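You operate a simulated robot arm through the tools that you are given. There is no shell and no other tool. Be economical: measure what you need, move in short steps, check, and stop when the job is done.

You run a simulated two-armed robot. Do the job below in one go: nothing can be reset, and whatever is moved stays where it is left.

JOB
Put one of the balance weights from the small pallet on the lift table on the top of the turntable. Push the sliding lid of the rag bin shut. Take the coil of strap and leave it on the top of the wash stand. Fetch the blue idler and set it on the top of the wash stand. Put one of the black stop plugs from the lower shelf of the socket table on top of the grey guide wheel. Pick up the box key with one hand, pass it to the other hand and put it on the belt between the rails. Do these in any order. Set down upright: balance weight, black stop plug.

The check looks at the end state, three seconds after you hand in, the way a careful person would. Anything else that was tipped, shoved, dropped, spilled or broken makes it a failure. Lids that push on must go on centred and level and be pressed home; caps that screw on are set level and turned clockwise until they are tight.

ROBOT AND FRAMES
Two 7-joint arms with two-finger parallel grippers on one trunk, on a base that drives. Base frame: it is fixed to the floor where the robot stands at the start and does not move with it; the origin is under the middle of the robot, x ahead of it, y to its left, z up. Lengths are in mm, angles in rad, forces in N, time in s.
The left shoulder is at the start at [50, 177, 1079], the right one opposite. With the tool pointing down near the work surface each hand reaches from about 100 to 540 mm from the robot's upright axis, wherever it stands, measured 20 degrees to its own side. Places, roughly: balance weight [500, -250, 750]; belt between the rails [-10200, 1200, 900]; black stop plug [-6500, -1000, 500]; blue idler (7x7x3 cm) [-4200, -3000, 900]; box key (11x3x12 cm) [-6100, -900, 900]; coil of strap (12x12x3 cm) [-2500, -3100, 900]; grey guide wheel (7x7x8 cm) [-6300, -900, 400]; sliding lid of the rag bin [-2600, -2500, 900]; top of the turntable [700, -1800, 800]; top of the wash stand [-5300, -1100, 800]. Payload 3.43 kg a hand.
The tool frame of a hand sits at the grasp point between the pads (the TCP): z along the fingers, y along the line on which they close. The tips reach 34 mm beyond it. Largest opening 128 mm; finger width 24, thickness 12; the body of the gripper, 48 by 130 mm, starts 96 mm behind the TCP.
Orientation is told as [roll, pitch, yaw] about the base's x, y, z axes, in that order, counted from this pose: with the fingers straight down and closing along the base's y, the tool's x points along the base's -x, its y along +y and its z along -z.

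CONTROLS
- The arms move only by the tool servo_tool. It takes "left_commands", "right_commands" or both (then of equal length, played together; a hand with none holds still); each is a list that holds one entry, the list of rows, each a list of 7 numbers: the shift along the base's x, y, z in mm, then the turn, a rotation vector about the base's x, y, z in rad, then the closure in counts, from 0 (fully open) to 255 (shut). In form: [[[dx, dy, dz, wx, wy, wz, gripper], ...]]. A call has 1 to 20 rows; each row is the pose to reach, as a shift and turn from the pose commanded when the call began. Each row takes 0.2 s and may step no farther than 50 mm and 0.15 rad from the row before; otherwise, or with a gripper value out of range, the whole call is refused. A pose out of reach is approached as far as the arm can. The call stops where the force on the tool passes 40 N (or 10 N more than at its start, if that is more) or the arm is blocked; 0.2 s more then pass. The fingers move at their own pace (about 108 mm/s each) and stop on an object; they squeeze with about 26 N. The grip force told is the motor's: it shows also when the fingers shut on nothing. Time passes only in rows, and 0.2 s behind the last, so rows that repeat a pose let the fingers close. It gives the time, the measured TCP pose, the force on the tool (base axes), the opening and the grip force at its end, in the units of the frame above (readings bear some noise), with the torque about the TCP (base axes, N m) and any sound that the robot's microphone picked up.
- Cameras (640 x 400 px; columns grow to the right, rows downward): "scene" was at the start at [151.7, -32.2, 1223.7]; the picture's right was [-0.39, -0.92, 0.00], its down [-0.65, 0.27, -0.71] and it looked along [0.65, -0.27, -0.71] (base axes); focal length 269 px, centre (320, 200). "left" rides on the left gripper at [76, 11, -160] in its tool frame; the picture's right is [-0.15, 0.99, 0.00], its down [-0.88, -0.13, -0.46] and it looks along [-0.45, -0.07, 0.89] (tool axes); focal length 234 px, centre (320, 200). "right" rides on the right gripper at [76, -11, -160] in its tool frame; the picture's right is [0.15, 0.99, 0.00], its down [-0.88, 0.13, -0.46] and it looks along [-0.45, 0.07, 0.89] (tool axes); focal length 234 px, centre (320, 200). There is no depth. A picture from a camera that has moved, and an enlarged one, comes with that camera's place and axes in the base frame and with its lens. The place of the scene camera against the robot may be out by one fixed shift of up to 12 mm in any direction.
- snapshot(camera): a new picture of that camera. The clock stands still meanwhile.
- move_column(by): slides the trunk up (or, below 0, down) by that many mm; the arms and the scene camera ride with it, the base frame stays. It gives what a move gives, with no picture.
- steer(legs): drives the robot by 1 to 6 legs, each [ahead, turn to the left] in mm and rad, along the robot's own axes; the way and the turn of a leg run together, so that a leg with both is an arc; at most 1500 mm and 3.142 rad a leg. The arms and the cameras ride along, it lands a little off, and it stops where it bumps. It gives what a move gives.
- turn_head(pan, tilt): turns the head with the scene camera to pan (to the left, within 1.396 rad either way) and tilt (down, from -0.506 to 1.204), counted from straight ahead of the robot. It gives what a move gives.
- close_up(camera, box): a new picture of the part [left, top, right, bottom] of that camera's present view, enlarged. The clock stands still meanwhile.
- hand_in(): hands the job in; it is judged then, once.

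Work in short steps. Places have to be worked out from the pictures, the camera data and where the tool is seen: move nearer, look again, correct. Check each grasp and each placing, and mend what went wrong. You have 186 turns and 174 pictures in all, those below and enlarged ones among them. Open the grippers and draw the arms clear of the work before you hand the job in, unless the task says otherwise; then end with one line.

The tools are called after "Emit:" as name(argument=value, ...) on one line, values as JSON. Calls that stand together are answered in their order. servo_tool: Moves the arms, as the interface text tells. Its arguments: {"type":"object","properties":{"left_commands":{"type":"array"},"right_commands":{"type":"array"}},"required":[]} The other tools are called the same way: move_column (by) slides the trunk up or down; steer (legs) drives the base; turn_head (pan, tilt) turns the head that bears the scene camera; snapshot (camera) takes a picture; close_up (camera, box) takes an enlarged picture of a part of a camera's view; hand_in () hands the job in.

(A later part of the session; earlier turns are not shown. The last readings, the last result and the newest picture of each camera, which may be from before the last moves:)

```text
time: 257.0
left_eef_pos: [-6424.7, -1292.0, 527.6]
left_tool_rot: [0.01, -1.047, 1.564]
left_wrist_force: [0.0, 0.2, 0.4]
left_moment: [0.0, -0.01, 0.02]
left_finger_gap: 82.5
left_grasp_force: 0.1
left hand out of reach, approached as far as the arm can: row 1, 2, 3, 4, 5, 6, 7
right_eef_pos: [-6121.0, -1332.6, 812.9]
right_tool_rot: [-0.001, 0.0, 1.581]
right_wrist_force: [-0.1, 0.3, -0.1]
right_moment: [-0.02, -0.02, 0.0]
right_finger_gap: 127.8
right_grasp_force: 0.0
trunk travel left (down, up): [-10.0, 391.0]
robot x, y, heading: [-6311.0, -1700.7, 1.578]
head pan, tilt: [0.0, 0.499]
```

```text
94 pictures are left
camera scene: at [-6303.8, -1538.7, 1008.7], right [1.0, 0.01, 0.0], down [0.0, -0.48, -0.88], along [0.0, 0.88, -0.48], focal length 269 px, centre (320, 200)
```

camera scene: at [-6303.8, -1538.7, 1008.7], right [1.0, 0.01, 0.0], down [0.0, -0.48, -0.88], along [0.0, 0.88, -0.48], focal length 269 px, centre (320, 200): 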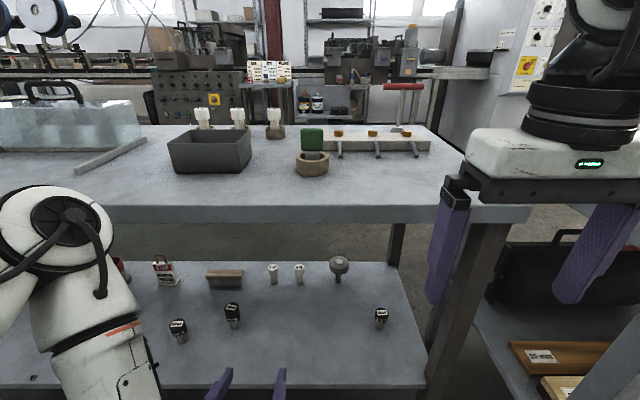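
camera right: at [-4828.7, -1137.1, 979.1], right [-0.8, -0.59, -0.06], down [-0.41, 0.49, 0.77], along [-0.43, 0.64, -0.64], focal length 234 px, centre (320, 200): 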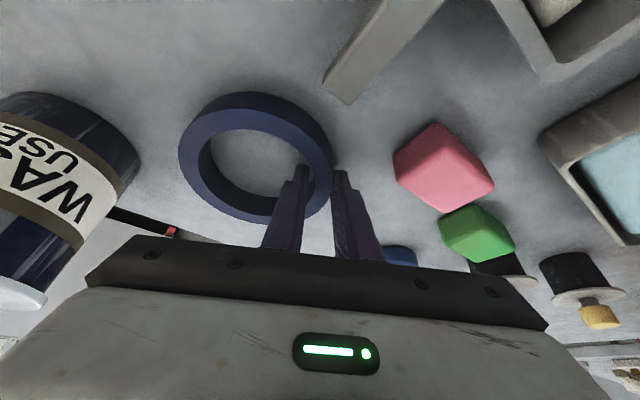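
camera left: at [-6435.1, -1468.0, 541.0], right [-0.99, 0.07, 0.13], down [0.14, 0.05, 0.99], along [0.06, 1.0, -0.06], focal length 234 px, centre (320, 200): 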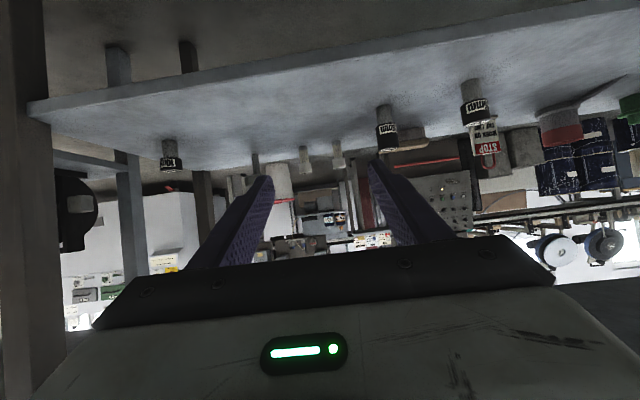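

The hand is too close to the body here to move freely. I'll go in above the plugs at z≈525, where the reach is better, and come down on the plug from above.

Emit:
servo_tool(left_commands=[[[-10, 40, 0, 0, 0, 0, 90], [-30, 80, 0, 0, 0, 0, 90], [-55, 115, 0, 0, 0, 0, 90], [-80, 150, 0, 0, 0, 0, 90], [-100, 175, 0, 0, 0, 0, 90], [-108, 190, 0, 0, 0, 0, 90], [-108, 190, 0, 0, 0, 0, 90]]])

Emit:
snapshot(camera="left")

Emit:
snapshot(camera="scene")

```text
time: 258.6
left_eef_pos: [-6493.6, -1084.7, 554.2]
left_tool_rot: [0.031, -1.022, 1.566]
left_wrist_force: [-0.3, 0.1, -1.4]
left_moment: [0.01, -0.01, 0.04]
left_finger_gap: 82.4
left_grasp_force: 0.0
left hand out of reach, approached as far as the arm can: row 1, 2, 3, 4, 5, 6, 7
right_eef_pos: [-6121.0, -1334.4, 812.8]
right_tool_rot: [0.0, 0.001, 1.579]
right_wrist_force: [0.0, -0.4, 0.7]
right_moment: [-0.03, 0.01, 0.0]
right_finger_gap: 127.8
right_grasp_force: 0.1
trunk travel left (down, up): [-10.0, 391.0]
robot x, y, heading: [-6312.7, -1700.3, 1.577]
head pan, tilt: [0.0, 0.499]
```

```text
93 pictures are left
camera left: at [-6500.3, -1261.3, 574.0], right [-0.99, 0.05, 0.14], down [0.15, 0.07, 0.99], along [0.04, 1.0, -0.08], focal length 234 px, centre (320, 200)
```

left: 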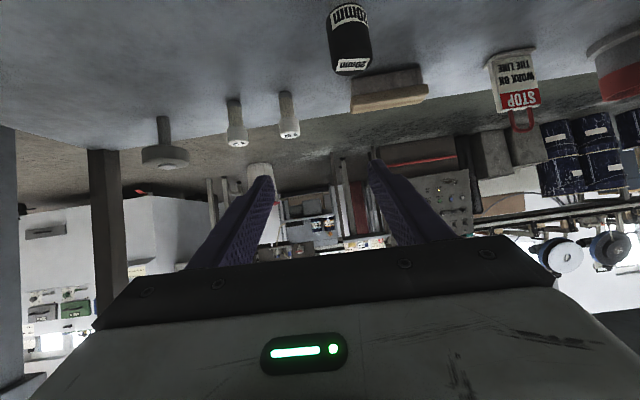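

```text
92 pictures are left
camera scene: at [-6303.8, -1538.7, 1008.7], right [1.0, 0.01, 0.0], down [0.0, -0.48, -0.88], along [0.0, 0.88, -0.48], focal length 269 px, centre (320, 200)
```

scene: 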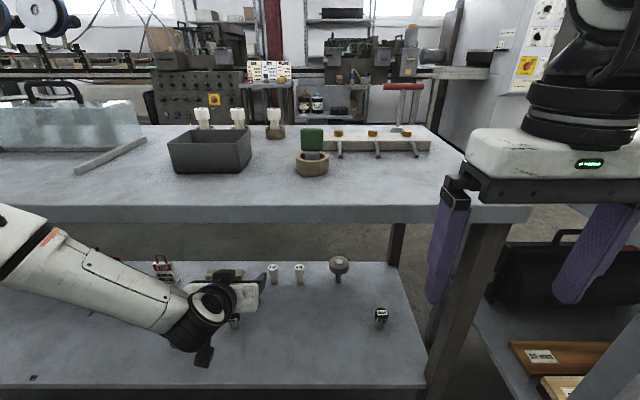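

The forearm comes in from the side, so the wrist joint is near its limit. Yawing the tool about 0.6 rad to the right should free it, so I'll try that in place.

Emit:
servo_tool(left_commands=[[[0, -10, 0, 0, 0, -0.12, 90], [0, -20, 0, 0, 0, -0.24, 90], [0, -30, 0, 0, 0, -0.36, 90], [0, -40, 0, 0, 0, -0.48, 90], [0, -50, 0, 0, 0, -0.6, 90], [-10, -50, -20, 0, 0, -0.6, 90], [-20, -50, -40, 0, 0, -0.6, 90], [-20, -50, -40, 0, 0, -0.6, 90]]])

Emit:
snapshot(camera="left")

```text
time: 260.4
left_eef_pos: [-6514.7, -1136.1, 520.0]
left_tool_rot: [0.006, -1.048, 0.963]
left_wrist_force: [0.2, 0.8, -0.1]
left_moment: [0.01, 0.0, 0.0]
left_finger_gap: 83.0
left_grasp_force: 0.1
left hand out of reach, approached as far as the arm can: row 1, 2, 3, 4
right_eef_pos: [-6121.5, -1333.3, 812.8]
right_tool_rot: [-0.001, 0.001, 1.58]
right_wrist_force: [0.1, 0.0, -0.8]
right_moment: [0.0, -0.02, -0.02]
right_finger_gap: 128.2
right_grasp_force: 0.1
trunk travel left (down, up): [-10.0, 391.0]
robot x, y, heading: [-6310.3, -1699.6, 1.575]
head pan, tilt: [0.0, 0.499]
```

```text
91 pictures are left
camera left: at [-6623.3, -1274.2, 533.1], right [-0.77, 0.62, 0.13], down [0.14, -0.04, 0.99], along [0.62, 0.78, -0.05], focal length 234 px, centre (320, 200)
```

left: 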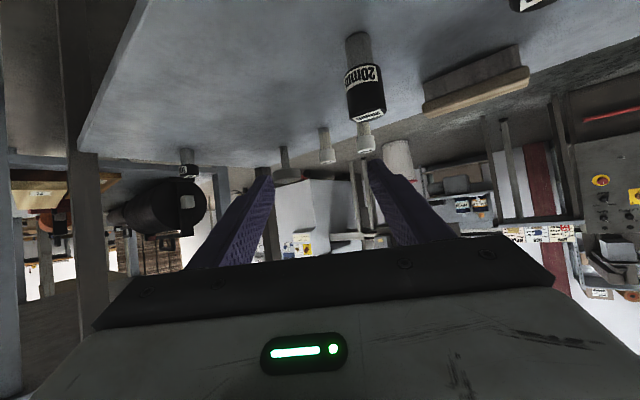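

The arm moves freely now. The plug is at about [-6538,-1083] with its top near 451. I'll line up above it at z≈520 first.

Emit:
servo_tool(left_commands=[[[-12, 25, 0, 0, 0, 0, 90], [-23, 52, 0, 0, 0, 0, 90], [-23, 52, -20, 0, 0, 0, 90], [-23, 52, -20, 0, 0, 0, 90]]])

Emit:
snapshot(camera="left")

Emit:
close_up(camera="scene", box=[80, 230, 360, 400])

```text
time: 261.4
left_eef_pos: [-6538.1, -1084.0, 497.5]
left_tool_rot: [0.008, -1.049, 0.964]
left_wrist_force: [0.1, 0.0, 0.9]
left_moment: [0.0, -0.03, 0.0]
left_finger_gap: 82.8
left_grasp_force: 0.1
right_eef_pos: [-6120.9, -1334.0, 813.9]
right_tool_rot: [-0.001, 0.0, 1.579]
right_wrist_force: [0.4, -1.5, -0.4]
right_moment: [0.02, 0.01, 0.02]
right_finger_gap: 128.1
right_grasp_force: 0.1
trunk travel left (down, up): [-10.0, 391.0]
robot x, y, heading: [-6311.3, -1698.4, 1.579]
head pan, tilt: [0.0, 0.499]
```

```text
90 pictures are left
camera left: at [-6645.7, -1222.5, 510.5], right [-0.77, 0.62, 0.13], down [0.13, -0.04, 0.99], along [0.62, 0.78, -0.05], focal length 234 px, centre (320, 200)
```

left: 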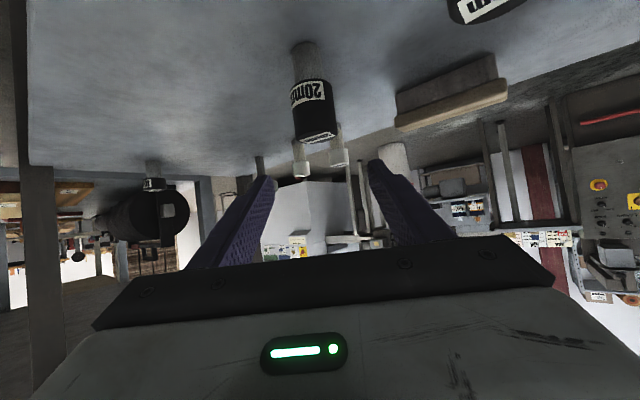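

```text
2.29 times, centred on (220, 315) of scene
camera zoom: at [-6303.9, -1538.7, 1008.7], right [1.0, 0.01, 0.0], down [0.0, -0.48, -0.88], along [0.0, 0.88, -0.48], focal length 615 px, centre (549, -63)
```

zoom: 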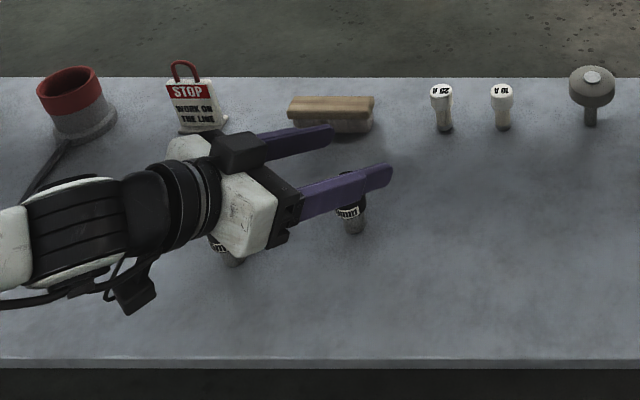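

The plug is centred between the fingers. I'll descend to TCP z≈437, close, and lift.

Emit:
servo_tool(left_commands=[[[-3, -3, -25, 0, 0, 0, 90], [-3, -3, -50, 0, 0, 0, 90], [-3, -3, -60, 0, 0, 0, 90], [-3, -3, -60, 0, 0, 0, 170], [-3, -3, -60, 0, 0, 0, 255], [-3, -3, -60, 0, 0, 0, 255], [-3, -3, -60, 0, 0, 0, 255]]])

Emit:
snapshot(camera="left")

```text
time: 263.0
left_eef_pos: [-6539.6, -1086.7, 436.3]
left_tool_rot: [0.006, -1.049, 0.965]
left_wrist_force: [-0.1, -0.2, -0.5]
left_moment: [-0.02, 0.0, -0.04]
left_finger_gap: 32.8
left_grasp_force: 26.0
right_eef_pos: [-6120.9, -1333.2, 813.3]
right_tool_rot: [-0.001, -0.001, 1.579]
right_wrist_force: [0.3, -0.1, 0.3]
right_moment: [0.01, -0.01, 0.04]
right_finger_gap: 127.9
right_grasp_force: 0.1
trunk travel left (down, up): [-10.0, 391.0]
robot x, y, heading: [-6311.1, -1700.4, 1.572]
head pan, tilt: [0.0, 0.499]
```

```text
88 pictures are left
camera left: at [-6647.5, -1225.3, 449.9], right [-0.77, 0.62, 0.13], down [0.13, -0.04, 0.99], along [0.62, 0.78, -0.05], focal length 234 px, centre (320, 200)
```

left: 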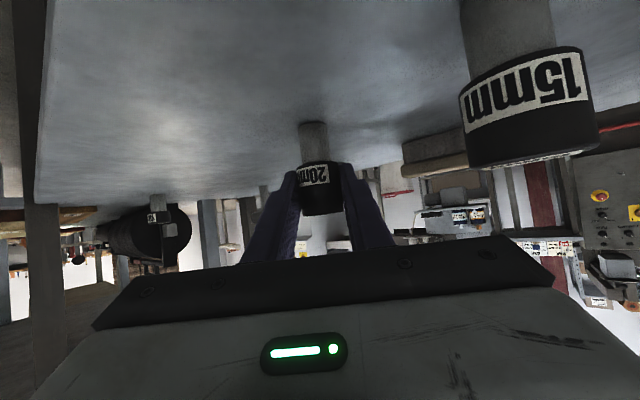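

The plug is held (32.8 mm). I'll lift it and raise the right hand out of the way, then back the robot straight out and shift over in front of the wheel.

Emit:
servo_tool(left_commands=[[[0, 0, 15, 0, 0, 0, 255], [0, 0, 50, 0, 0, 0, 255], [0, 0, 90, 0, 0, 0, 255], [0, 0, 100, 0, 0, 0, 255], [0, 0, 100, 0, 0, 0, 255]]], right_commands=[[[0, 0, 40, 0, 0, 0, 0], [0, -10, 80, 0, 0, 0, 0], [0, -20, 120, 0, 0, 0, 0], [0, -40, 150, 0, 0, 0, 0], [0, -60, 170, 0, 0, 0, 0]]])

Emit:
steer(legs=[[-420, 0], [0, -1.571], [100, 0], [0, 1.571]])

Emit:
snapshot(camera="scene")

Emit:
snapshot(camera="left")

```text
time: 264.2
left_eef_pos: [-6542.5, -1088.5, 538.5]
left_tool_rot: [0.006, -1.048, 0.966]
left_wrist_force: [-0.2, 0.5, -1.8]
left_moment: [0.0, 0.02, -0.01]
left_finger_gap: 32.6
left_grasp_force: 26.0
right_eef_pos: [-6121.9, -1395.4, 984.8]
right_tool_rot: [-0.001, 0.0, 1.58]
right_wrist_force: [-0.7, 0.2, 0.1]
right_moment: [0.0, -0.01, -0.02]
right_finger_gap: 128.2
right_grasp_force: 0.1
trunk travel left (down, up): [-10.0, 391.0]
robot x, y, heading: [-6312.1, -1698.0, 1.571]
head pan, tilt: [0.0, 0.499]
```

```text
time: 275.2
left_eef_pos: [-6428.9, -1509.3, 539.4]
left_tool_rot: [0.006, -1.049, 0.947]
left_wrist_force: [0.1, 0.1, -1.1]
left_moment: [-0.05, 0.04, -0.02]
left_finger_gap: 32.4
left_grasp_force: 26.1
right_eef_pos: [-6012.6, -1823.6, 983.3]
right_tool_rot: [-0.003, 0.0, 1.562]
right_wrist_force: [0.1, 0.0, -0.3]
right_moment: [0.0, -0.02, -0.01]
right_finger_gap: 128.0
right_grasp_force: 0.1
trunk travel left (down, up): [-10.0, 391.0]
robot x, y, heading: [-6204.4, -2123.7, 1.557]
head pan, tilt: [0.0, 0.499]
```

```text
87 pictures are left
camera scene: at [-6197.8, -1964.4, 1008.7], right [1.0, -0.01, 0.0], down [-0.01, -0.48, -0.88], along [0.01, 0.88, -0.48], focal length 269 px, centre (320, 200)
```

scene: 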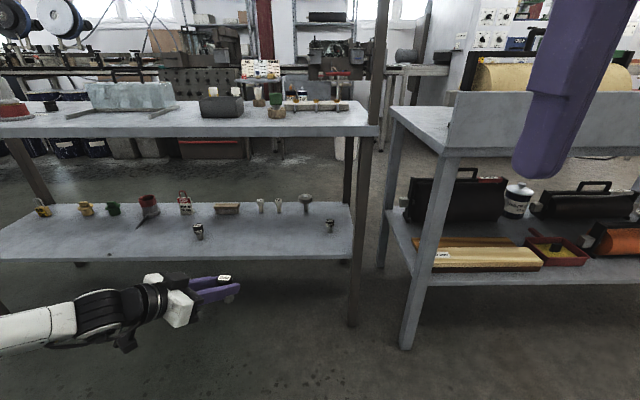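

```text
86 pictures are left
camera left: at [-6538.5, -1646.9, 551.5], right [-0.76, 0.63, 0.13], down [0.13, -0.04, 0.99], along [0.63, 0.77, -0.05], focal length 234 px, centre (320, 200)
```

left: 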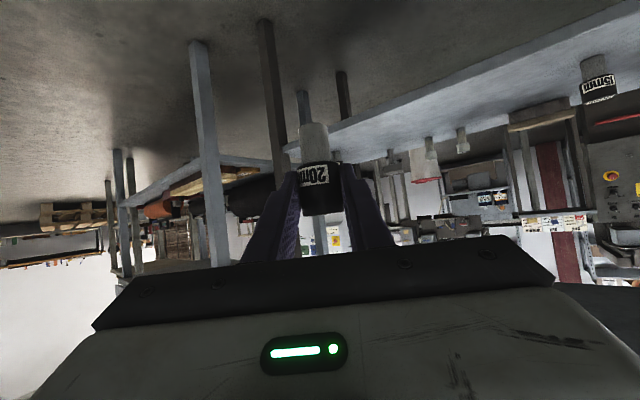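

The wheel is confirmed near [-6257,-938]. I'll move the hand 150 mm to the right in free space, then drive in to put the plug just short of the wheel.

Emit:
servo_tool(left_commands=[[[40, 0, 0, 0, 0, 0, 255], [80, 0, 0, 0, 0, 0, 255], [120, 0, 0, 0, 0, 0, 255], [150, 0, 0, 0, 0, 0, 255], [150, 0, 0, 0, 0, 0, 255]]])

Emit:
steer(legs=[[490, 0.014]])

Emit:
snapshot(camera="left")

Emit:
snapshot(camera="scene")

```text
time: 276.4
left_eef_pos: [-6276.8, -1507.7, 539.0]
left_tool_rot: [0.006, -1.048, 0.947]
left_wrist_force: [0.1, -1.0, -0.6]
left_moment: [-0.01, 0.0, 0.01]
left_finger_gap: 32.8
left_grasp_force: 25.9
right_eef_pos: [-6013.7, -1823.7, 982.9]
right_tool_rot: [-0.002, 0.0, 1.563]
right_wrist_force: [-0.2, -0.2, 0.3]
right_moment: [-0.02, -0.01, 0.01]
right_finger_gap: 128.1
right_grasp_force: 0.1
trunk travel left (down, up): [-10.0, 391.0]
robot x, y, heading: [-6204.0, -2122.2, 1.556]
head pan, tilt: [0.0, 0.499]
```

```text
time: 279.3
left_eef_pos: [-6284.1, -1017.6, 538.5]
left_tool_rot: [0.007, -1.048, 0.963]
left_wrist_force: [-0.1, -0.1, -1.3]
left_moment: [-0.02, 0.02, -0.03]
left_finger_gap: 32.4
left_grasp_force: 25.8
right_eef_pos: [-6015.2, -1329.3, 982.7]
right_tool_rot: [-0.002, 0.001, 1.577]
right_wrist_force: [-0.1, -0.3, 0.0]
right_moment: [-0.03, 0.01, -0.01]
right_finger_gap: 127.9
right_grasp_force: 0.1
trunk travel left (down, up): [-10.0, 391.0]
robot x, y, heading: [-6207.2, -1633.2, 1.572]
head pan, tilt: [0.0, 0.499]
```

```text
85 pictures are left
camera left: at [-6392.2, -1156.6, 552.6], right [-0.77, 0.62, 0.13], down [0.13, -0.04, 0.99], along [0.62, 0.78, -0.05], focal length 234 px, centre (320, 200)
```

left: 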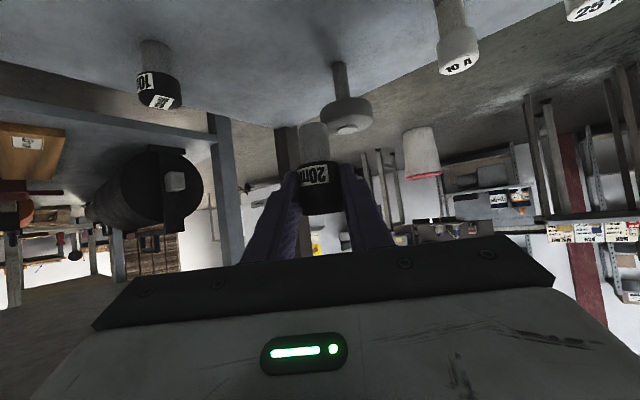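

```text
84 pictures are left
camera scene: at [-6198.4, -1473.1, 1008.7], right [1.0, 0.0, 0.0], down [0.0, -0.48, -0.88], along [0.0, 0.88, -0.48], focal length 269 px, centre (320, 200)
```

scene: 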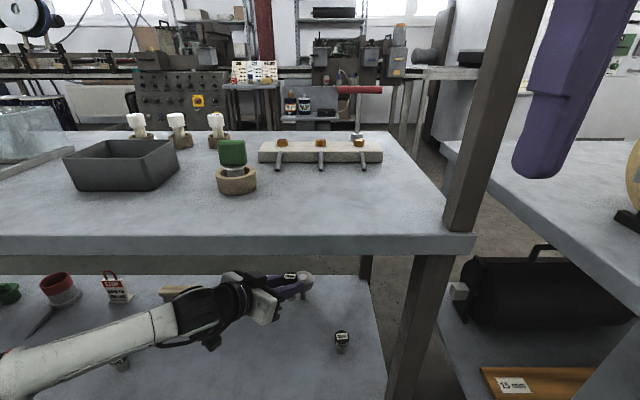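

The wheel is at about [-6260,-930] with its top near 464; the plug's base is at about 487. I'll move over it at this height and look again.

Emit:
servo_tool(left_commands=[[[8, 30, 0, 0, 0, 0, 255], [16, 58, 0, 0, 0, 0, 255], [24, 86, 0, 0, 0, 0, 255], [24, 86, 0, 0, 0, 0, 255]]])

Emit:
snapshot(camera="left")

Emit:
close_up(camera="scene", box=[220, 240, 380, 340])

```text
time: 280.3
left_eef_pos: [-6261.8, -932.2, 538.6]
left_tool_rot: [0.008, -1.047, 0.965]
left_wrist_force: [0.2, -0.2, -0.6]
left_moment: [-0.02, 0.0, 0.01]
left_finger_gap: 33.0
left_grasp_force: 25.9
right_eef_pos: [-6014.8, -1328.8, 983.1]
right_tool_rot: [-0.001, 0.001, 1.576]
right_wrist_force: [-0.1, 0.1, 0.3]
right_moment: [0.0, -0.05, -0.01]
right_finger_gap: 128.0
right_grasp_force: 0.1
trunk travel left (down, up): [-10.0, 391.0]
robot x, y, heading: [-6209.7, -1637.2, 1.576]
head pan, tilt: [0.0, 0.499]
```

```text
83 pictures are left
camera left: at [-6370.5, -1071.8, 551.5], right [-0.77, 0.62, 0.13], down [0.14, -0.04, 0.99], along [0.62, 0.78, -0.05], focal length 234 px, centre (320, 200)
```

left: 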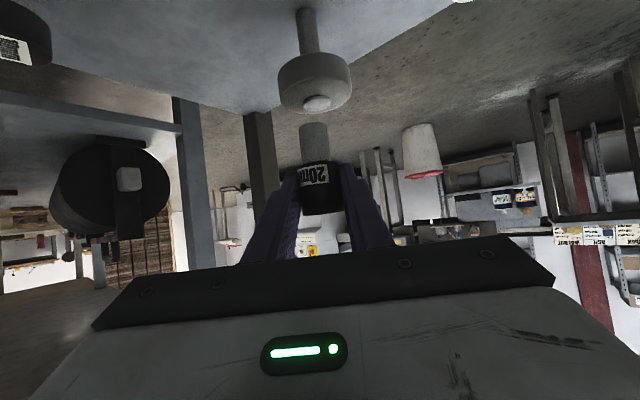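

```text
4.00 times, centred on (300, 290) of scene
camera zoom: at [-6198.3, -1473.1, 1008.7], right [1.0, 0.0, 0.0], down [0.0, -0.48, -0.88], along [0.0, 0.88, -0.48], focal length 1077 px, centre (400, -160)
```

zoom: 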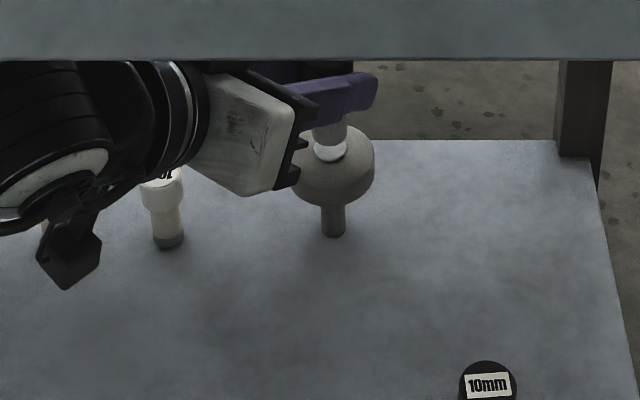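

Both cameras say the plug needs about +9 mm in y to be over the hub. I'll correct that and lower in small steps until light contact.

Emit:
servo_tool(left_commands=[[[2, 9, 0, 0, 0, 0, 255], [2, 9, -8, 0, 0, 0, 255], [2, 9, -14, 0, 0, 0, 255], [2, 9, -18, 0, 0, 0, 255], [2, 9, -18, 0, 0, 0, 255]]])

Emit:
close_up(camera="left", box=[240, 20, 400, 220])

Emit:
close_up(camera="scene", box=[260, 250, 340, 310])

```text
time: 281.5
left_eef_pos: [-6258.5, -922.7, 520.0]
left_tool_rot: [0.007, -1.048, 0.965]
left_wrist_force: [1.2, 0.3, -1.4]
left_moment: [-0.01, 0.01, 0.02]
left_finger_gap: 32.8
left_grasp_force: 25.9
right_eef_pos: [-6016.3, -1329.0, 983.1]
right_tool_rot: [-0.002, 0.001, 1.578]
right_wrist_force: [0.7, 0.2, 0.4]
right_moment: [0.04, -0.01, 0.02]
right_finger_gap: 127.8
right_grasp_force: 0.0
trunk travel left (down, up): [-10.0, 391.0]
robot x, y, heading: [-6199.4, -1635.7, 1.579]
head pan, tilt: [0.0, 0.499]
```

```text
2.00 times, centred on (320, 120) of left
camera zoom: at [-6366.8, -1061.8, 534.0], right [-0.77, 0.62, 0.13], down [0.13, -0.04, 0.99], along [0.62, 0.78, -0.05], focal length 468 px, centre (320, 360)
```

zoom: 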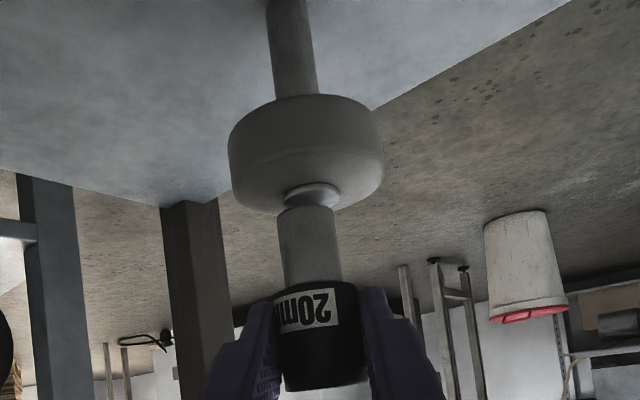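

```text
6.67 times, centred on (300, 280) of scene
camera zoom: at [-6198.4, -1473.1, 1008.7], right [1.0, 0.0, 0.0], down [0.0, -0.48, -0.88], along [0.0, 0.88, -0.48], focal length 1795 px, centre (453, -333)
```

zoom: 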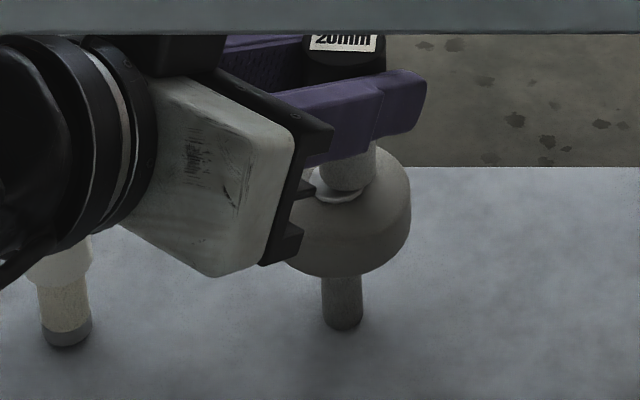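

The plug is nearly centred over the hub; the hub is about 3 mm toward -x. I'll correct and lower to contact.

Emit:
servo_tool(left_commands=[[[-3, 1, 0, 0, 0, 0, 255], [-3, 1, -3, 0, 0, 0, 255], [-3, 1, -6, 0, 0, 0, 255], [-3, 1, -6, 0, 0, 0, 255]]])

Emit:
close_up(camera="left", box=[240, 20, 400, 220])

Emit:
close_up(camera="scene", box=[260, 250, 340, 310])

```text
time: 282.5
left_eef_pos: [-6261.2, -920.1, 516.2]
left_tool_rot: [0.008, -1.048, 0.965]
left_wrist_force: [-0.7, -0.2, -1.7]
left_moment: [-0.02, -0.01, 0.0]
left_finger_gap: 32.5
left_grasp_force: 26.1
right_eef_pos: [-6015.1, -1328.4, 983.4]
right_tool_rot: [0.0, 0.001, 1.579]
right_wrist_force: [0.4, 0.1, 1.0]
right_moment: [0.0, -0.01, -0.02]
right_finger_gap: 128.0
right_grasp_force: 0.0
trunk travel left (down, up): [-10.0, 391.0]
robot x, y, heading: [-6202.6, -1632.3, 1.578]
head pan, tilt: [0.0, 0.499]
```

```text
2.00 times, centred on (320, 120) of left
camera zoom: at [-6369.7, -1060.3, 528.5], right [-0.77, 0.62, 0.13], down [0.13, -0.04, 0.99], along [0.62, 0.78, -0.05], focal length 468 px, centre (320, 360)
```

zoom: 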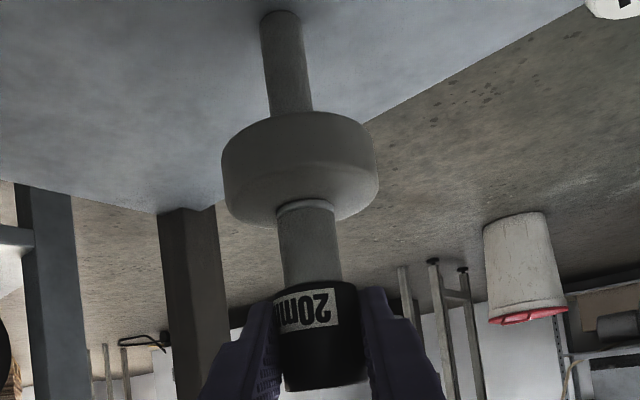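

```text
6.67 times, centred on (300, 280) of scene
camera zoom: at [-6198.4, -1473.1, 1008.7], right [1.0, 0.0, 0.0], down [0.0, -0.48, -0.88], along [0.0, 0.88, -0.48], focal length 1795 px, centre (453, -333)
```

zoom: 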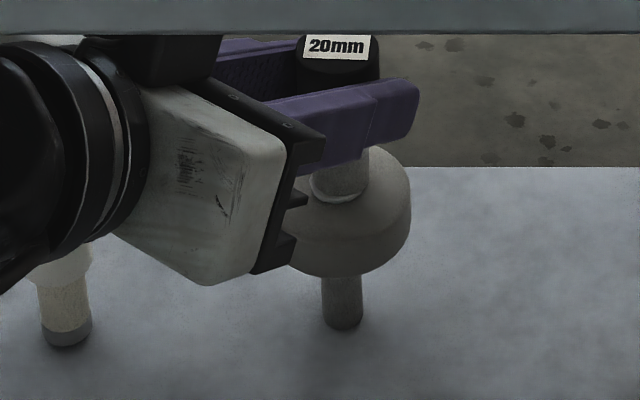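

It's centred in both views. I'll lower a few more millimetres until it touches.

Emit:
servo_tool(left_commands=[[[0, 0, -2, 0, 0, 0, 255], [0, 0, -4, 0, 0, 0, 255], [0, 0, -4, 0, 0, 0, 255]]])

```text
time: 283.3
left_eef_pos: [-6261.2, -920.3, 514.4]
left_tool_rot: [0.01, -1.054, 0.961]
left_wrist_force: [-1.1, -0.7, 10.1]
left_moment: [0.09, 0.0, 0.0]
left_finger_gap: 32.8
left_grasp_force: 25.5
right_eef_pos: [-6017.2, -1330.0, 984.0]
right_tool_rot: [-0.002, 0.0, 1.578]
right_wrist_force: [0.6, -0.3, -0.9]
right_moment: [-0.01, 0.03, 0.0]
right_finger_gap: 128.0
right_grasp_force: 0.1
trunk travel left (down, up): [-10.0, 391.0]
robot x, y, heading: [-6205.1, -1637.2, 1.571]
head pan, tilt: [0.0, 0.499]
```

Light contact at 10 N. I'll ease 1 mm, open slowly and withdraw upward, then back.

Emit:
servo_tool(left_commands=[[[0, 0, 2, 0, 0, 0, 255], [0, 0, 2, 0, 0, 0, 200], [0, 0, 2, 0, 0, 0, 150], [0, 0, 2, 0, 0, 0, 110], [0, 0, 2, 0, 0, 0, 90], [0, 0, 15, 0, 0, 0, 90], [0, 0, 40, 0, 0, 0, 90], [-15, -22, 45, 0, 0, 0, 90], [-35, -50, 45, 0, 0, 0, 90], [-55, -80, 45, 0, 0, 0, 90]]])

Emit:
snapshot(camera="left")

Emit:
close_up(camera="scene", box=[220, 240, 380, 340])

```text
time: 285.5
left_eef_pos: [-6314.8, -1002.8, 555.9]
left_tool_rot: [0.007, -1.05, 0.961]
left_wrist_force: [-0.4, 0.8, 0.3]
left_moment: [0.01, -0.02, -0.04]
left_finger_gap: 83.1
left_grasp_force: 0.1
right_eef_pos: [-6015.7, -1327.8, 983.3]
right_tool_rot: [-0.001, -0.001, 1.578]
right_wrist_force: [-0.1, 0.0, 0.0]
right_moment: [0.02, 0.01, 0.01]
right_finger_gap: 128.2
right_grasp_force: 0.1
trunk travel left (down, up): [-10.0, 391.0]
robot x, y, heading: [-6203.3, -1628.6, 1.575]
head pan, tilt: [0.0, 0.499]
```

```text
77 pictures are left
camera left: at [-6423.2, -1141.0, 568.8], right [-0.77, 0.62, 0.13], down [0.13, -0.04, 0.99], along [0.62, 0.78, -0.05], focal length 234 px, centre (320, 200)
```

left: 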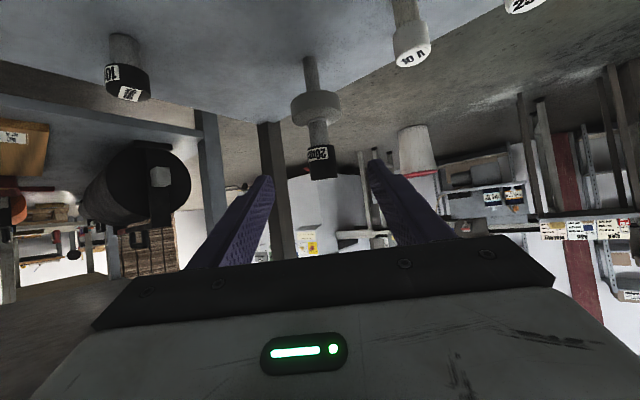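

```text
4.00 times, centred on (300, 290) of scene
camera zoom: at [-6198.3, -1473.2, 1008.7], right [1.0, 0.0, 0.0], down [0.0, -0.48, -0.88], along [0.0, 0.88, -0.48], focal length 1077 px, centre (400, -160)
```

zoom: 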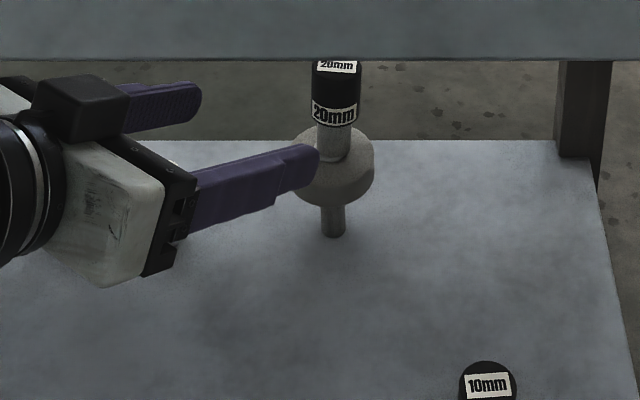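

The plug stands upright and centred on the wheel. I'll back straight out, raise the trunk 300, then bring the left hand back to vertical and tilt the right hand forward for the box key.

Emit:
steer(legs=[[-480, 0]])

Emit:
move_column(by=300)

Emit:
servo_tool(right_commands=[[[-7, 19, -24, 0.0625, 0, 0, 60], [-14, 38, -48, 0.125, 0, 0, 90], [-21, 57, -72, 0.1875, 0, 0, 90], [-28, 76, -96, 0.25, 0, 0, 90], [-35, 95, -120, 0.3125, 0, 0, 90], [-42, 114, -144, 0.375, 0, 0, 90], [-49, 133, -168, 0.4375, 0, 0, 90], [-56, 152, -192, 0.5, 0, 0, 90], [-63, 171, -216, 0.5625, 0, 0, 90], [-70, 190, -240, 0.625, 0, 0, 90], [-77, 209, -264, 0.6875, 0, 0, 90], [-84, 228, -288, 0.75, 0, 0, 90], [-91, 247, -312, 0.8125, 0, 0, 90], [-98, 266, -336, 0.875, 0, 0, 90], [-105, 285, -360, 0.9375, 0, 0, 90], [-110, 300, -380, 1.0, 0, 0, 90]]], left_commands=[[[-3, -19, 9, -0.0538, 0.0376, 0, 90], [-6, -38, 18, -0.1076, 0.0752, 0, 90], [-9, -57, 27, -0.1614, 0.1129, 0, 90], [-12, -76, 36, -0.2153, 0.1505, 0, 90], [-15, -95, 45, -0.2691, 0.1881, 0, 90], [-18, -114, 54, -0.3229, 0.2258, 0, 90], [-21, -133, 63, -0.3767, 0.2634, 0, 90], [-24, -152, 72, -0.4305, 0.301, 0, 90], [-27, -171, 81, -0.4843, 0.3386, 0, 90], [-30, -190, 90, -0.5381, 0.3763, 0, 90], [-33, -209, 99, -0.5919, 0.4139, 0, 90], [-36, -228, 108, -0.6458, 0.4515, 0, 90], [-39, -247, 117, -0.6996, 0.4891, 0, 90], [-42, -266, 126, -0.7534, 0.5268, 0, 90], [-45, -285, 135, -0.8072, 0.5644, 0, 90], [-49, -300, 150, -0.861, 0.602, 0, 90]]])

Emit:
servo_tool(right_commands=[[[0, 0, 0, 0, 0, 0.12, 90], [0, 0, 0, 0, 0, 0.24, 90], [0, 0, 0, 0, 0, 0.36, 90], [0, 0, 0, 0, 0, 0.48, 90], [0, 0, 0, 0, 0, 0.5, 90]]], left_commands=[[[0, 0, 0, 0, 0, 0.12, 90], [0, 0, 0, 0, 0, 0.24, 90], [0, 0, 0, 0, 0, 0.36, 90], [0, 0, 0, 0, 0, 0.48, 90], [0, 0, 0, 0, 0, 0.61, 90]]])

Emit:
snapshot(camera="scene")

```text
time: 288.3
left_eef_pos: [-6310.7, -1478.6, 554.3]
left_tool_rot: [0.007, -1.05, 0.959]
left_wrist_force: [0.1, -0.1, -0.2]
left_moment: [-0.01, -0.02, 0.01]
left_finger_gap: 83.2
left_grasp_force: 0.0
right_eef_pos: [-6014.0, -1806.2, 983.6]
right_tool_rot: [-0.002, 0.0, 1.573]
right_wrist_force: [-0.9, 1.2, 0.3]
right_moment: [0.01, 0.03, -0.04]
right_finger_gap: 127.9
right_grasp_force: 0.1
trunk travel left (down, up): [-10.0, 391.0]
robot x, y, heading: [-6205.3, -2109.4, 1.573]
head pan, tilt: [0.0, 0.499]
```

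```text
time: 291.3
left_eef_pos: [-6311.1, -1478.6, 855.2]
left_tool_rot: [0.006, -1.049, 0.958]
left_wrist_force: [0.0, -0.2, 0.3]
left_moment: [-0.02, 0.01, 0.02]
left_finger_gap: 82.9
left_grasp_force: 0.0
right_eef_pos: [-6014.4, -1806.4, 1283.5]
right_tool_rot: [-0.003, -0.001, 1.572]
right_wrist_force: [0.4, 0.5, 0.0]
right_moment: [0.0, 0.01, 0.0]
right_finger_gap: 127.9
right_grasp_force: 0.0
trunk travel left (down, up): [-310.0, 91.0]
robot x, y, heading: [-6205.1, -2109.1, 1.567]
head pan, tilt: [0.0, 0.499]
```

```text
time: 294.7
left_eef_pos: [-6359.7, -1778.8, 1006.1]
left_tool_rot: [0.005, 0.002, 0.958]
left_wrist_force: [-0.4, -1.0, -0.1]
left_moment: [0.0, 0.01, -0.01]
left_finger_gap: 83.0
left_grasp_force: 0.1
right_eef_pos: [-6048.8, -1533.7, 949.8]
right_tool_rot: [-0.003, -1.002, 1.576]
right_wrist_force: [0.4, 0.1, 0.4]
right_moment: [0.0, -0.01, 0.01]
right_finger_gap: 82.9
right_grasp_force: 0.0
right hand out of reach, approached as far as the arm can: row 12, 13, 14, 15, 16
trunk travel left (down, up): [-310.0, 91.0]
robot x, y, heading: [-6199.6, -2109.2, 1.566]
head pan, tilt: [0.0, 0.499]
```

```text
time: 295.9
left_eef_pos: [-6360.1, -1778.3, 1004.8]
left_tool_rot: [0.005, 0.002, 1.572]
left_wrist_force: [0.0, 0.2, 0.0]
left_moment: [0.0, 0.03, 0.0]
left_finger_gap: 82.9
left_grasp_force: 0.0
right_eef_pos: [-6051.8, -1534.3, 950.5]
right_tool_rot: [-0.006, -1.0, 2.079]
right_wrist_force: [0.4, 0.2, -0.6]
right_moment: [0.04, -0.01, -0.01]
right_finger_gap: 82.9
right_grasp_force: 0.0
trunk travel left (down, up): [-310.0, 91.0]
robot x, y, heading: [-6203.5, -2112.6, 1.572]
head pan, tilt: [0.0, 0.499]
```

```text
75 pictures are left
camera scene: at [-6197.0, -1950.1, 1308.7], right [1.0, 0.0, 0.0], down [0.0, -0.48, -0.88], along [0.0, 0.88, -0.48], focal length 269 px, centre (320, 200)
```

scene: 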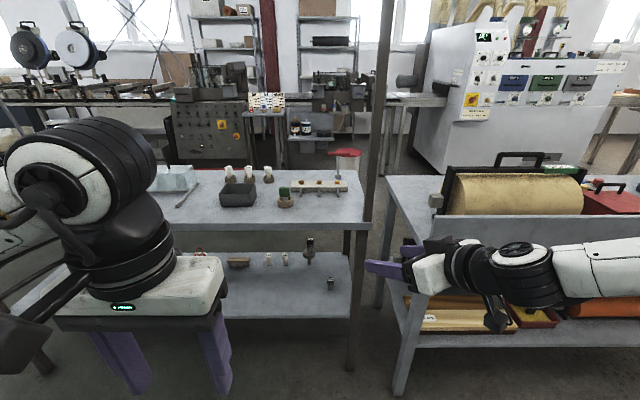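

A tall pole stands at the table's front-right corner, near [-6066,-1205], so the right arm would foul it. I'll use the left hand for the key instead, and first bring the right hand back to a tucked vertical pose.

Emit:
servo_tool(right_commands=[[[5, -10, 15, 0, 0, -0.12, 90], [10, -20, 30, 0, 0, -0.24, 90], [15, -30, 45, 0, 0, -0.36, 90], [20, -40, 60, 0, 0, -0.48, 90], [20, -50, 75, 0, 0, -0.5, 90]]])

Emit:
servo_tool(right_commands=[[[2, -20, 15, -0.1, 0, 0, 60], [4, -40, 30, -0.2, 0, 0, 30], [6, -60, 45, -0.3, 0, 0, 0], [8, -80, 60, -0.4, 0, 0, 0], [10, -100, 75, -0.5, 0, 0, 0], [12, -120, 90, -0.6, 0, 0, 0], [14, -140, 105, -0.7, 0, 0, 0], [16, -160, 120, -0.8, 0, 0, 0], [18, -180, 135, -0.9, 0, 0, 0], [20, -200, 150, -1.0, 0, 0, 0]]])

Emit:
servo_tool(left_commands=[[[20, 20, -4, 0.105, 0, 0, 90], [40, 40, -8, 0.21, 0, 0, 90], [60, 60, -12, 0.315, 0, 0, 90], [80, 80, -16, 0.42, 0, 0, 90], [100, 100, -20, 0.525, 0, 0, 90], [120, 120, -24, 0.63, 0, 0, 90], [140, 140, -28, 0.735, 0, 0, 90], [160, 160, -32, 0.84, 0, 0, 90], [180, 180, -36, 0.945, 0, 0, 90], [200, 200, -40, 1.05, 0, 0, 90]]])

Emit:
servo_tool(left_commands=[[[0, 0, 0, 0, 0, -0.12, 90], [0, 0, 0, 0, 0, -0.24, 90], [0, 0, 0, 0, 0, -0.36, 90], [0, 0, 0, 0, 0, -0.48, 90], [0, 0, 0, 0, 0, -0.6, 90]]])

Emit:
snapshot(camera="scene")

```text
time: 297.1
left_eef_pos: [-6360.3, -1778.3, 1004.6]
left_tool_rot: [0.004, -0.002, 1.57]
left_wrist_force: [0.4, -0.6, -1.6]
left_moment: [-0.02, 0.0, 0.02]
left_finger_gap: 82.9
left_grasp_force: 0.0
right_eef_pos: [-6031.6, -1583.8, 1026.6]
right_tool_rot: [-0.004, -1.001, 1.572]
right_wrist_force: [-0.1, 0.0, -0.5]
right_moment: [-0.01, -0.01, -0.03]
right_finger_gap: 83.0
right_grasp_force: 0.1
trunk travel left (down, up): [-310.0, 91.0]
robot x, y, heading: [-6201.9, -2112.1, 1.572]
head pan, tilt: [0.0, 0.499]
```

```text
time: 299.3
left_eef_pos: [-6360.0, -1779.9, 1005.1]
left_tool_rot: [0.005, 0.003, 1.57]
left_wrist_force: [0.6, -0.4, 0.2]
left_moment: [-0.03, -0.04, 0.02]
left_finger_gap: 82.5
left_grasp_force: 0.0
right_eef_pos: [-6010.7, -1786.0, 1176.2]
right_tool_rot: [-0.001, 0.0, 1.574]
right_wrist_force: [-0.3, -0.2, 0.0]
right_moment: [0.03, -0.01, -0.04]
right_finger_gap: 128.1
right_grasp_force: 0.0
trunk travel left (down, up): [-310.0, 91.0]
robot x, y, heading: [-6203.4, -2113.2, 1.575]
head pan, tilt: [0.0, 0.499]
```

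```text
time: 301.5
left_eef_pos: [-6159.7, -1577.7, 962.2]
left_tool_rot: [0.007, -1.051, 1.57]
left_wrist_force: [0.5, 0.0, 0.4]
left_moment: [0.02, -0.04, 0.01]
left_finger_gap: 82.7
left_grasp_force: 0.1
right_eef_pos: [-6012.0, -1785.6, 1175.9]
right_tool_rot: [-0.001, 0.002, 1.571]
right_wrist_force: [0.6, 0.8, 0.2]
right_moment: [0.0, 0.01, 0.03]
right_finger_gap: 127.8
right_grasp_force: 0.1
trunk travel left (down, up): [-310.0, 91.0]
robot x, y, heading: [-6203.5, -2112.2, 1.571]
head pan, tilt: [0.0, 0.499]
```

```text
time: 302.7
left_eef_pos: [-6159.7, -1579.2, 964.9]
left_tool_rot: [0.008, -1.049, 0.966]
left_wrist_force: [0.4, 0.7, 0.5]
left_moment: [0.03, 0.01, 0.03]
left_finger_gap: 82.5
left_grasp_force: 0.0
right_eef_pos: [-6011.7, -1785.8, 1176.2]
right_tool_rot: [0.0, 0.0, 1.573]
right_wrist_force: [0.4, 0.5, -0.3]
right_moment: [-0.02, -0.01, 0.0]
right_finger_gap: 127.8
right_grasp_force: 0.0
trunk travel left (down, up): [-310.0, 91.0]
robot x, y, heading: [-6202.7, -2112.3, 1.576]
head pan, tilt: [0.0, 0.499]
```

```text
74 pictures are left
camera scene: at [-6197.3, -1950.1, 1308.7], right [1.0, 0.0, 0.0], down [0.0, -0.48, -0.88], along [0.0, 0.88, -0.48], focal length 269 px, centre (320, 200)
```

scene: 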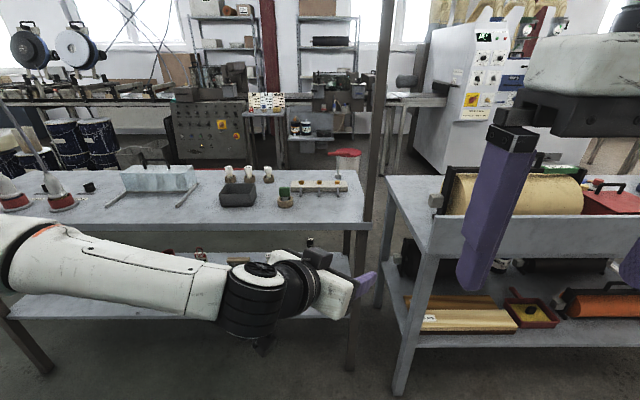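

I'll shift the left hand 30 mm left and pull the right hand back, so both stay clear of the pole, then drive in.

Emit:
servo_tool(left_commands=[[[-10, 0, 0, 0, 0, 0, 90], [-20, 0, 0, 0, 0, 0, 90], [-30, 0, 0, 0, 0, 0, 90], [-30, 0, 0, 0, 0, 0, 90]]], right_commands=[[[5, -35, 0, 0, 0, 0, 0], [10, -70, 0, 0, 0, 0, 0], [15, -105, 0, 0, 0, 0, 0], [20, -130, 0, 0, 0, 0, 0]]])

Emit:
steer(legs=[[530, 0]])

Emit:
snapshot(camera="left")

Emit:
snapshot(camera="scene")

```text
time: 303.7
left_eef_pos: [-6189.7, -1578.7, 966.1]
left_tool_rot: [0.009, -1.049, 0.966]
left_wrist_force: [-0.1, -0.3, -1.3]
left_moment: [0.02, 0.02, 0.0]
left_finger_gap: 82.9
left_grasp_force: 0.0
right_eef_pos: [-5991.8, -1918.5, 1176.7]
right_tool_rot: [-0.002, 0.0, 1.572]
right_wrist_force: [-0.2, 0.6, 0.5]
right_moment: [0.03, -0.02, 0.0]
right_finger_gap: 128.3
right_grasp_force: 0.1
trunk travel left (down, up): [-310.0, 91.0]
robot x, y, heading: [-6204.7, -2110.6, 1.566]
head pan, tilt: [0.0, 0.499]
```

```text
time: 306.9
left_eef_pos: [-6185.2, -1039.0, 965.3]
left_tool_rot: [0.006, -1.05, 0.963]
left_wrist_force: [-0.2, 0.6, -0.1]
left_moment: [0.0, -0.01, 0.02]
left_finger_gap: 82.8
left_grasp_force: 0.1
right_eef_pos: [-5988.7, -1378.9, 1175.7]
right_tool_rot: [-0.003, -0.001, 1.567]
right_wrist_force: [-0.1, -0.1, -1.0]
right_moment: [-0.02, -0.03, 0.0]
right_finger_gap: 128.1
right_grasp_force: 0.0
trunk travel left (down, up): [-310.0, 91.0]
robot x, y, heading: [-6200.6, -1570.9, 1.563]
head pan, tilt: [0.0, 0.499]
```

```text
73 pictures are left
camera left: at [-6293.4, -1177.7, 978.9], right [-0.77, 0.62, 0.13], down [0.14, -0.04, 0.99], along [0.62, 0.78, -0.05], focal length 234 px, centre (320, 200)
```

left: 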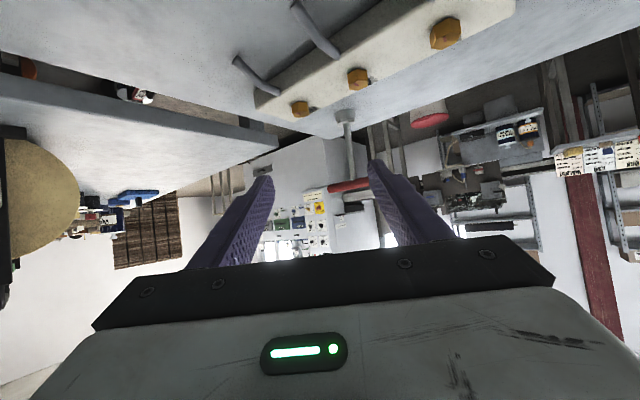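

```text
72 pictures are left
camera scene: at [-6194.1, -1409.8, 1308.6], right [1.0, -0.01, 0.0], down [0.0, -0.48, -0.88], along [0.01, 0.88, -0.48], focal length 269 px, centre (320, 200)
```

scene: 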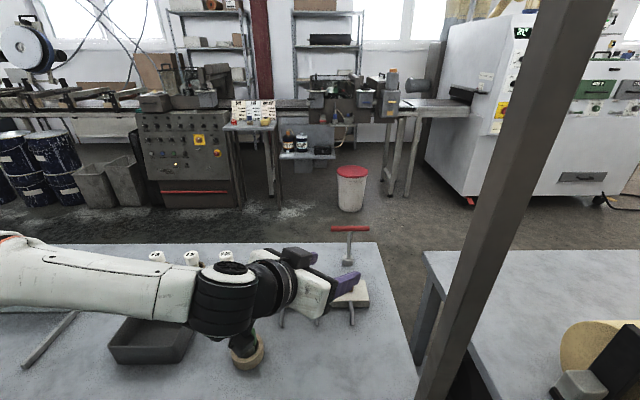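

Triangulating both cameras puts the key's handle near [-6128,-900,949]. I'll narrow the fingers, move to about 85 mm short of the key still high, and look again.

Emit:
servo_tool(left_commands=[[[4, 25, 0, 0, 0, 0, 120], [8, 50, 0, 0, 0, 0, 150], [12, 76, 0, 0, 0, 0, 175], [12, 76, -10, 0, 0, 0, 175], [12, 76, -10, 0, 0, 0, 175]]])

Emit:
snapshot(camera="left")

Emit:
close_up(camera="scene", box=[200, 200, 420, 380])

```text
time: 308.1
left_eef_pos: [-6171.8, -962.7, 956.4]
left_tool_rot: [0.006, -1.047, 0.961]
left_wrist_force: [0.0, 0.7, -0.1]
left_moment: [-0.02, 0.03, 0.01]
left_finger_gap: 40.1
left_grasp_force: 0.1
right_eef_pos: [-5989.1, -1379.0, 1177.0]
right_tool_rot: [-0.003, 0.001, 1.565]
right_wrist_force: [0.1, -0.6, 0.6]
right_moment: [0.0, 0.03, 0.0]
right_finger_gap: 128.0
right_grasp_force: 0.1
trunk travel left (down, up): [-310.0, 91.0]
robot x, y, heading: [-6200.2, -1568.8, 1.566]
head pan, tilt: [0.0, 0.499]
```

```text
71 pictures are left
camera left: at [-6280.7, -1100.9, 969.8], right [-0.77, 0.62, 0.13], down [0.14, -0.04, 0.99], along [0.62, 0.78, -0.05], focal length 234 px, centre (320, 200)
```

left: 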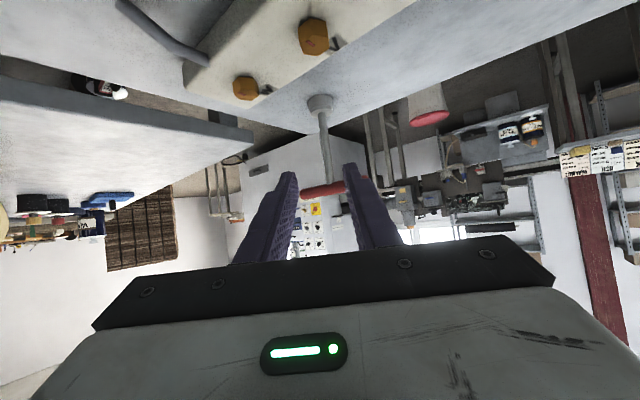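

```text
2.22 times, centred on (310, 290) of scene
camera zoom: at [-6194.1, -1410.2, 1308.7], right [1.0, -0.01, 0.0], down [0.0, -0.48, -0.88], along [0.01, 0.88, -0.48], focal length 598 px, centre (342, 0)
```

zoom: 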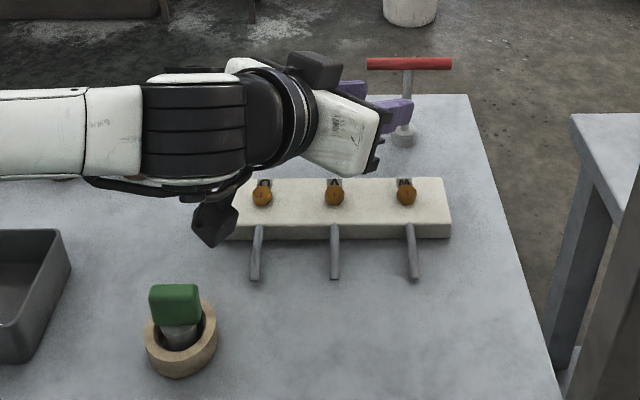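

The key is at about [-6125,-888], with its bar at z≈945 and base ≈833. I'll lower to z≈910, then advance along the finger direction so the shaft sits between the pads.

Emit:
servo_tool(left_commands=[[[-4, 3, -23, 0, 0, 0, 175], [-4, 3, -46, 0, 0, 0, 175], [8, 20, -46, 0, 0, 0, 175], [20, 38, -46, 0, 0, 0, 175], [28, 50, -46, 0, 0, 0, 175], [28, 50, -46, 0, 0, 0, 175]]])

Emit:
snapshot(camera="left")

Emit:
close_up(camera="scene", box=[240, 200, 400, 320])

```text
time: 309.5
left_eef_pos: [-6146.7, -912.8, 910.6]
left_tool_rot: [0.008, -1.051, 0.962]
left_wrist_force: [0.1, 0.5, 0.3]
left_moment: [-0.01, 0.03, -0.03]
left_finger_gap: 40.2
left_grasp_force: 0.2
right_eef_pos: [-5989.3, -1379.1, 1175.1]
right_tool_rot: [-0.001, 0.0, 1.567]
right_wrist_force: [0.4, -0.2, 1.1]
right_moment: [0.0, 0.0, 0.01]
right_finger_gap: 127.7
right_grasp_force: 0.1
trunk travel left (down, up): [-310.0, 91.0]
robot x, y, heading: [-6201.4, -1571.7, 1.563]
head pan, tilt: [0.0, 0.499]
```

```text
69 pictures are left
camera left: at [-6254.7, -1052.3, 923.8], right [-0.77, 0.62, 0.13], down [0.13, -0.04, 0.99], along [0.62, 0.78, -0.05], focal length 234 px, centre (320, 200)
```

left: 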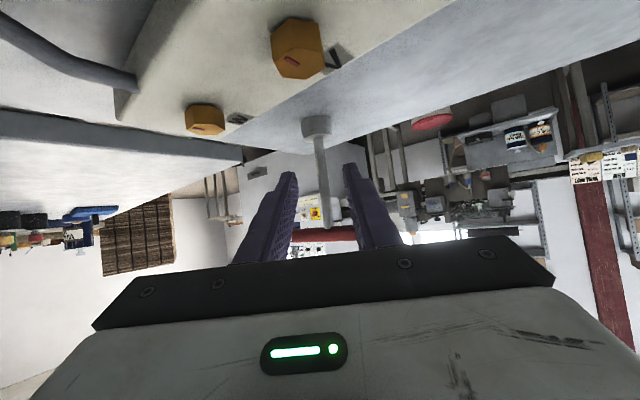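

```text
3.33 times, centred on (320, 260) of scene
camera zoom: at [-6194.2, -1410.2, 1308.7], right [1.0, -0.01, 0.0], down [0.0, -0.48, -0.88], along [0.01, 0.88, -0.48], focal length 897 px, centre (320, 0)
```

zoom: 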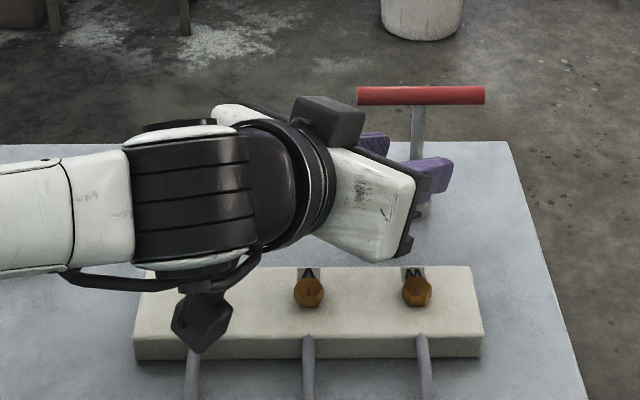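

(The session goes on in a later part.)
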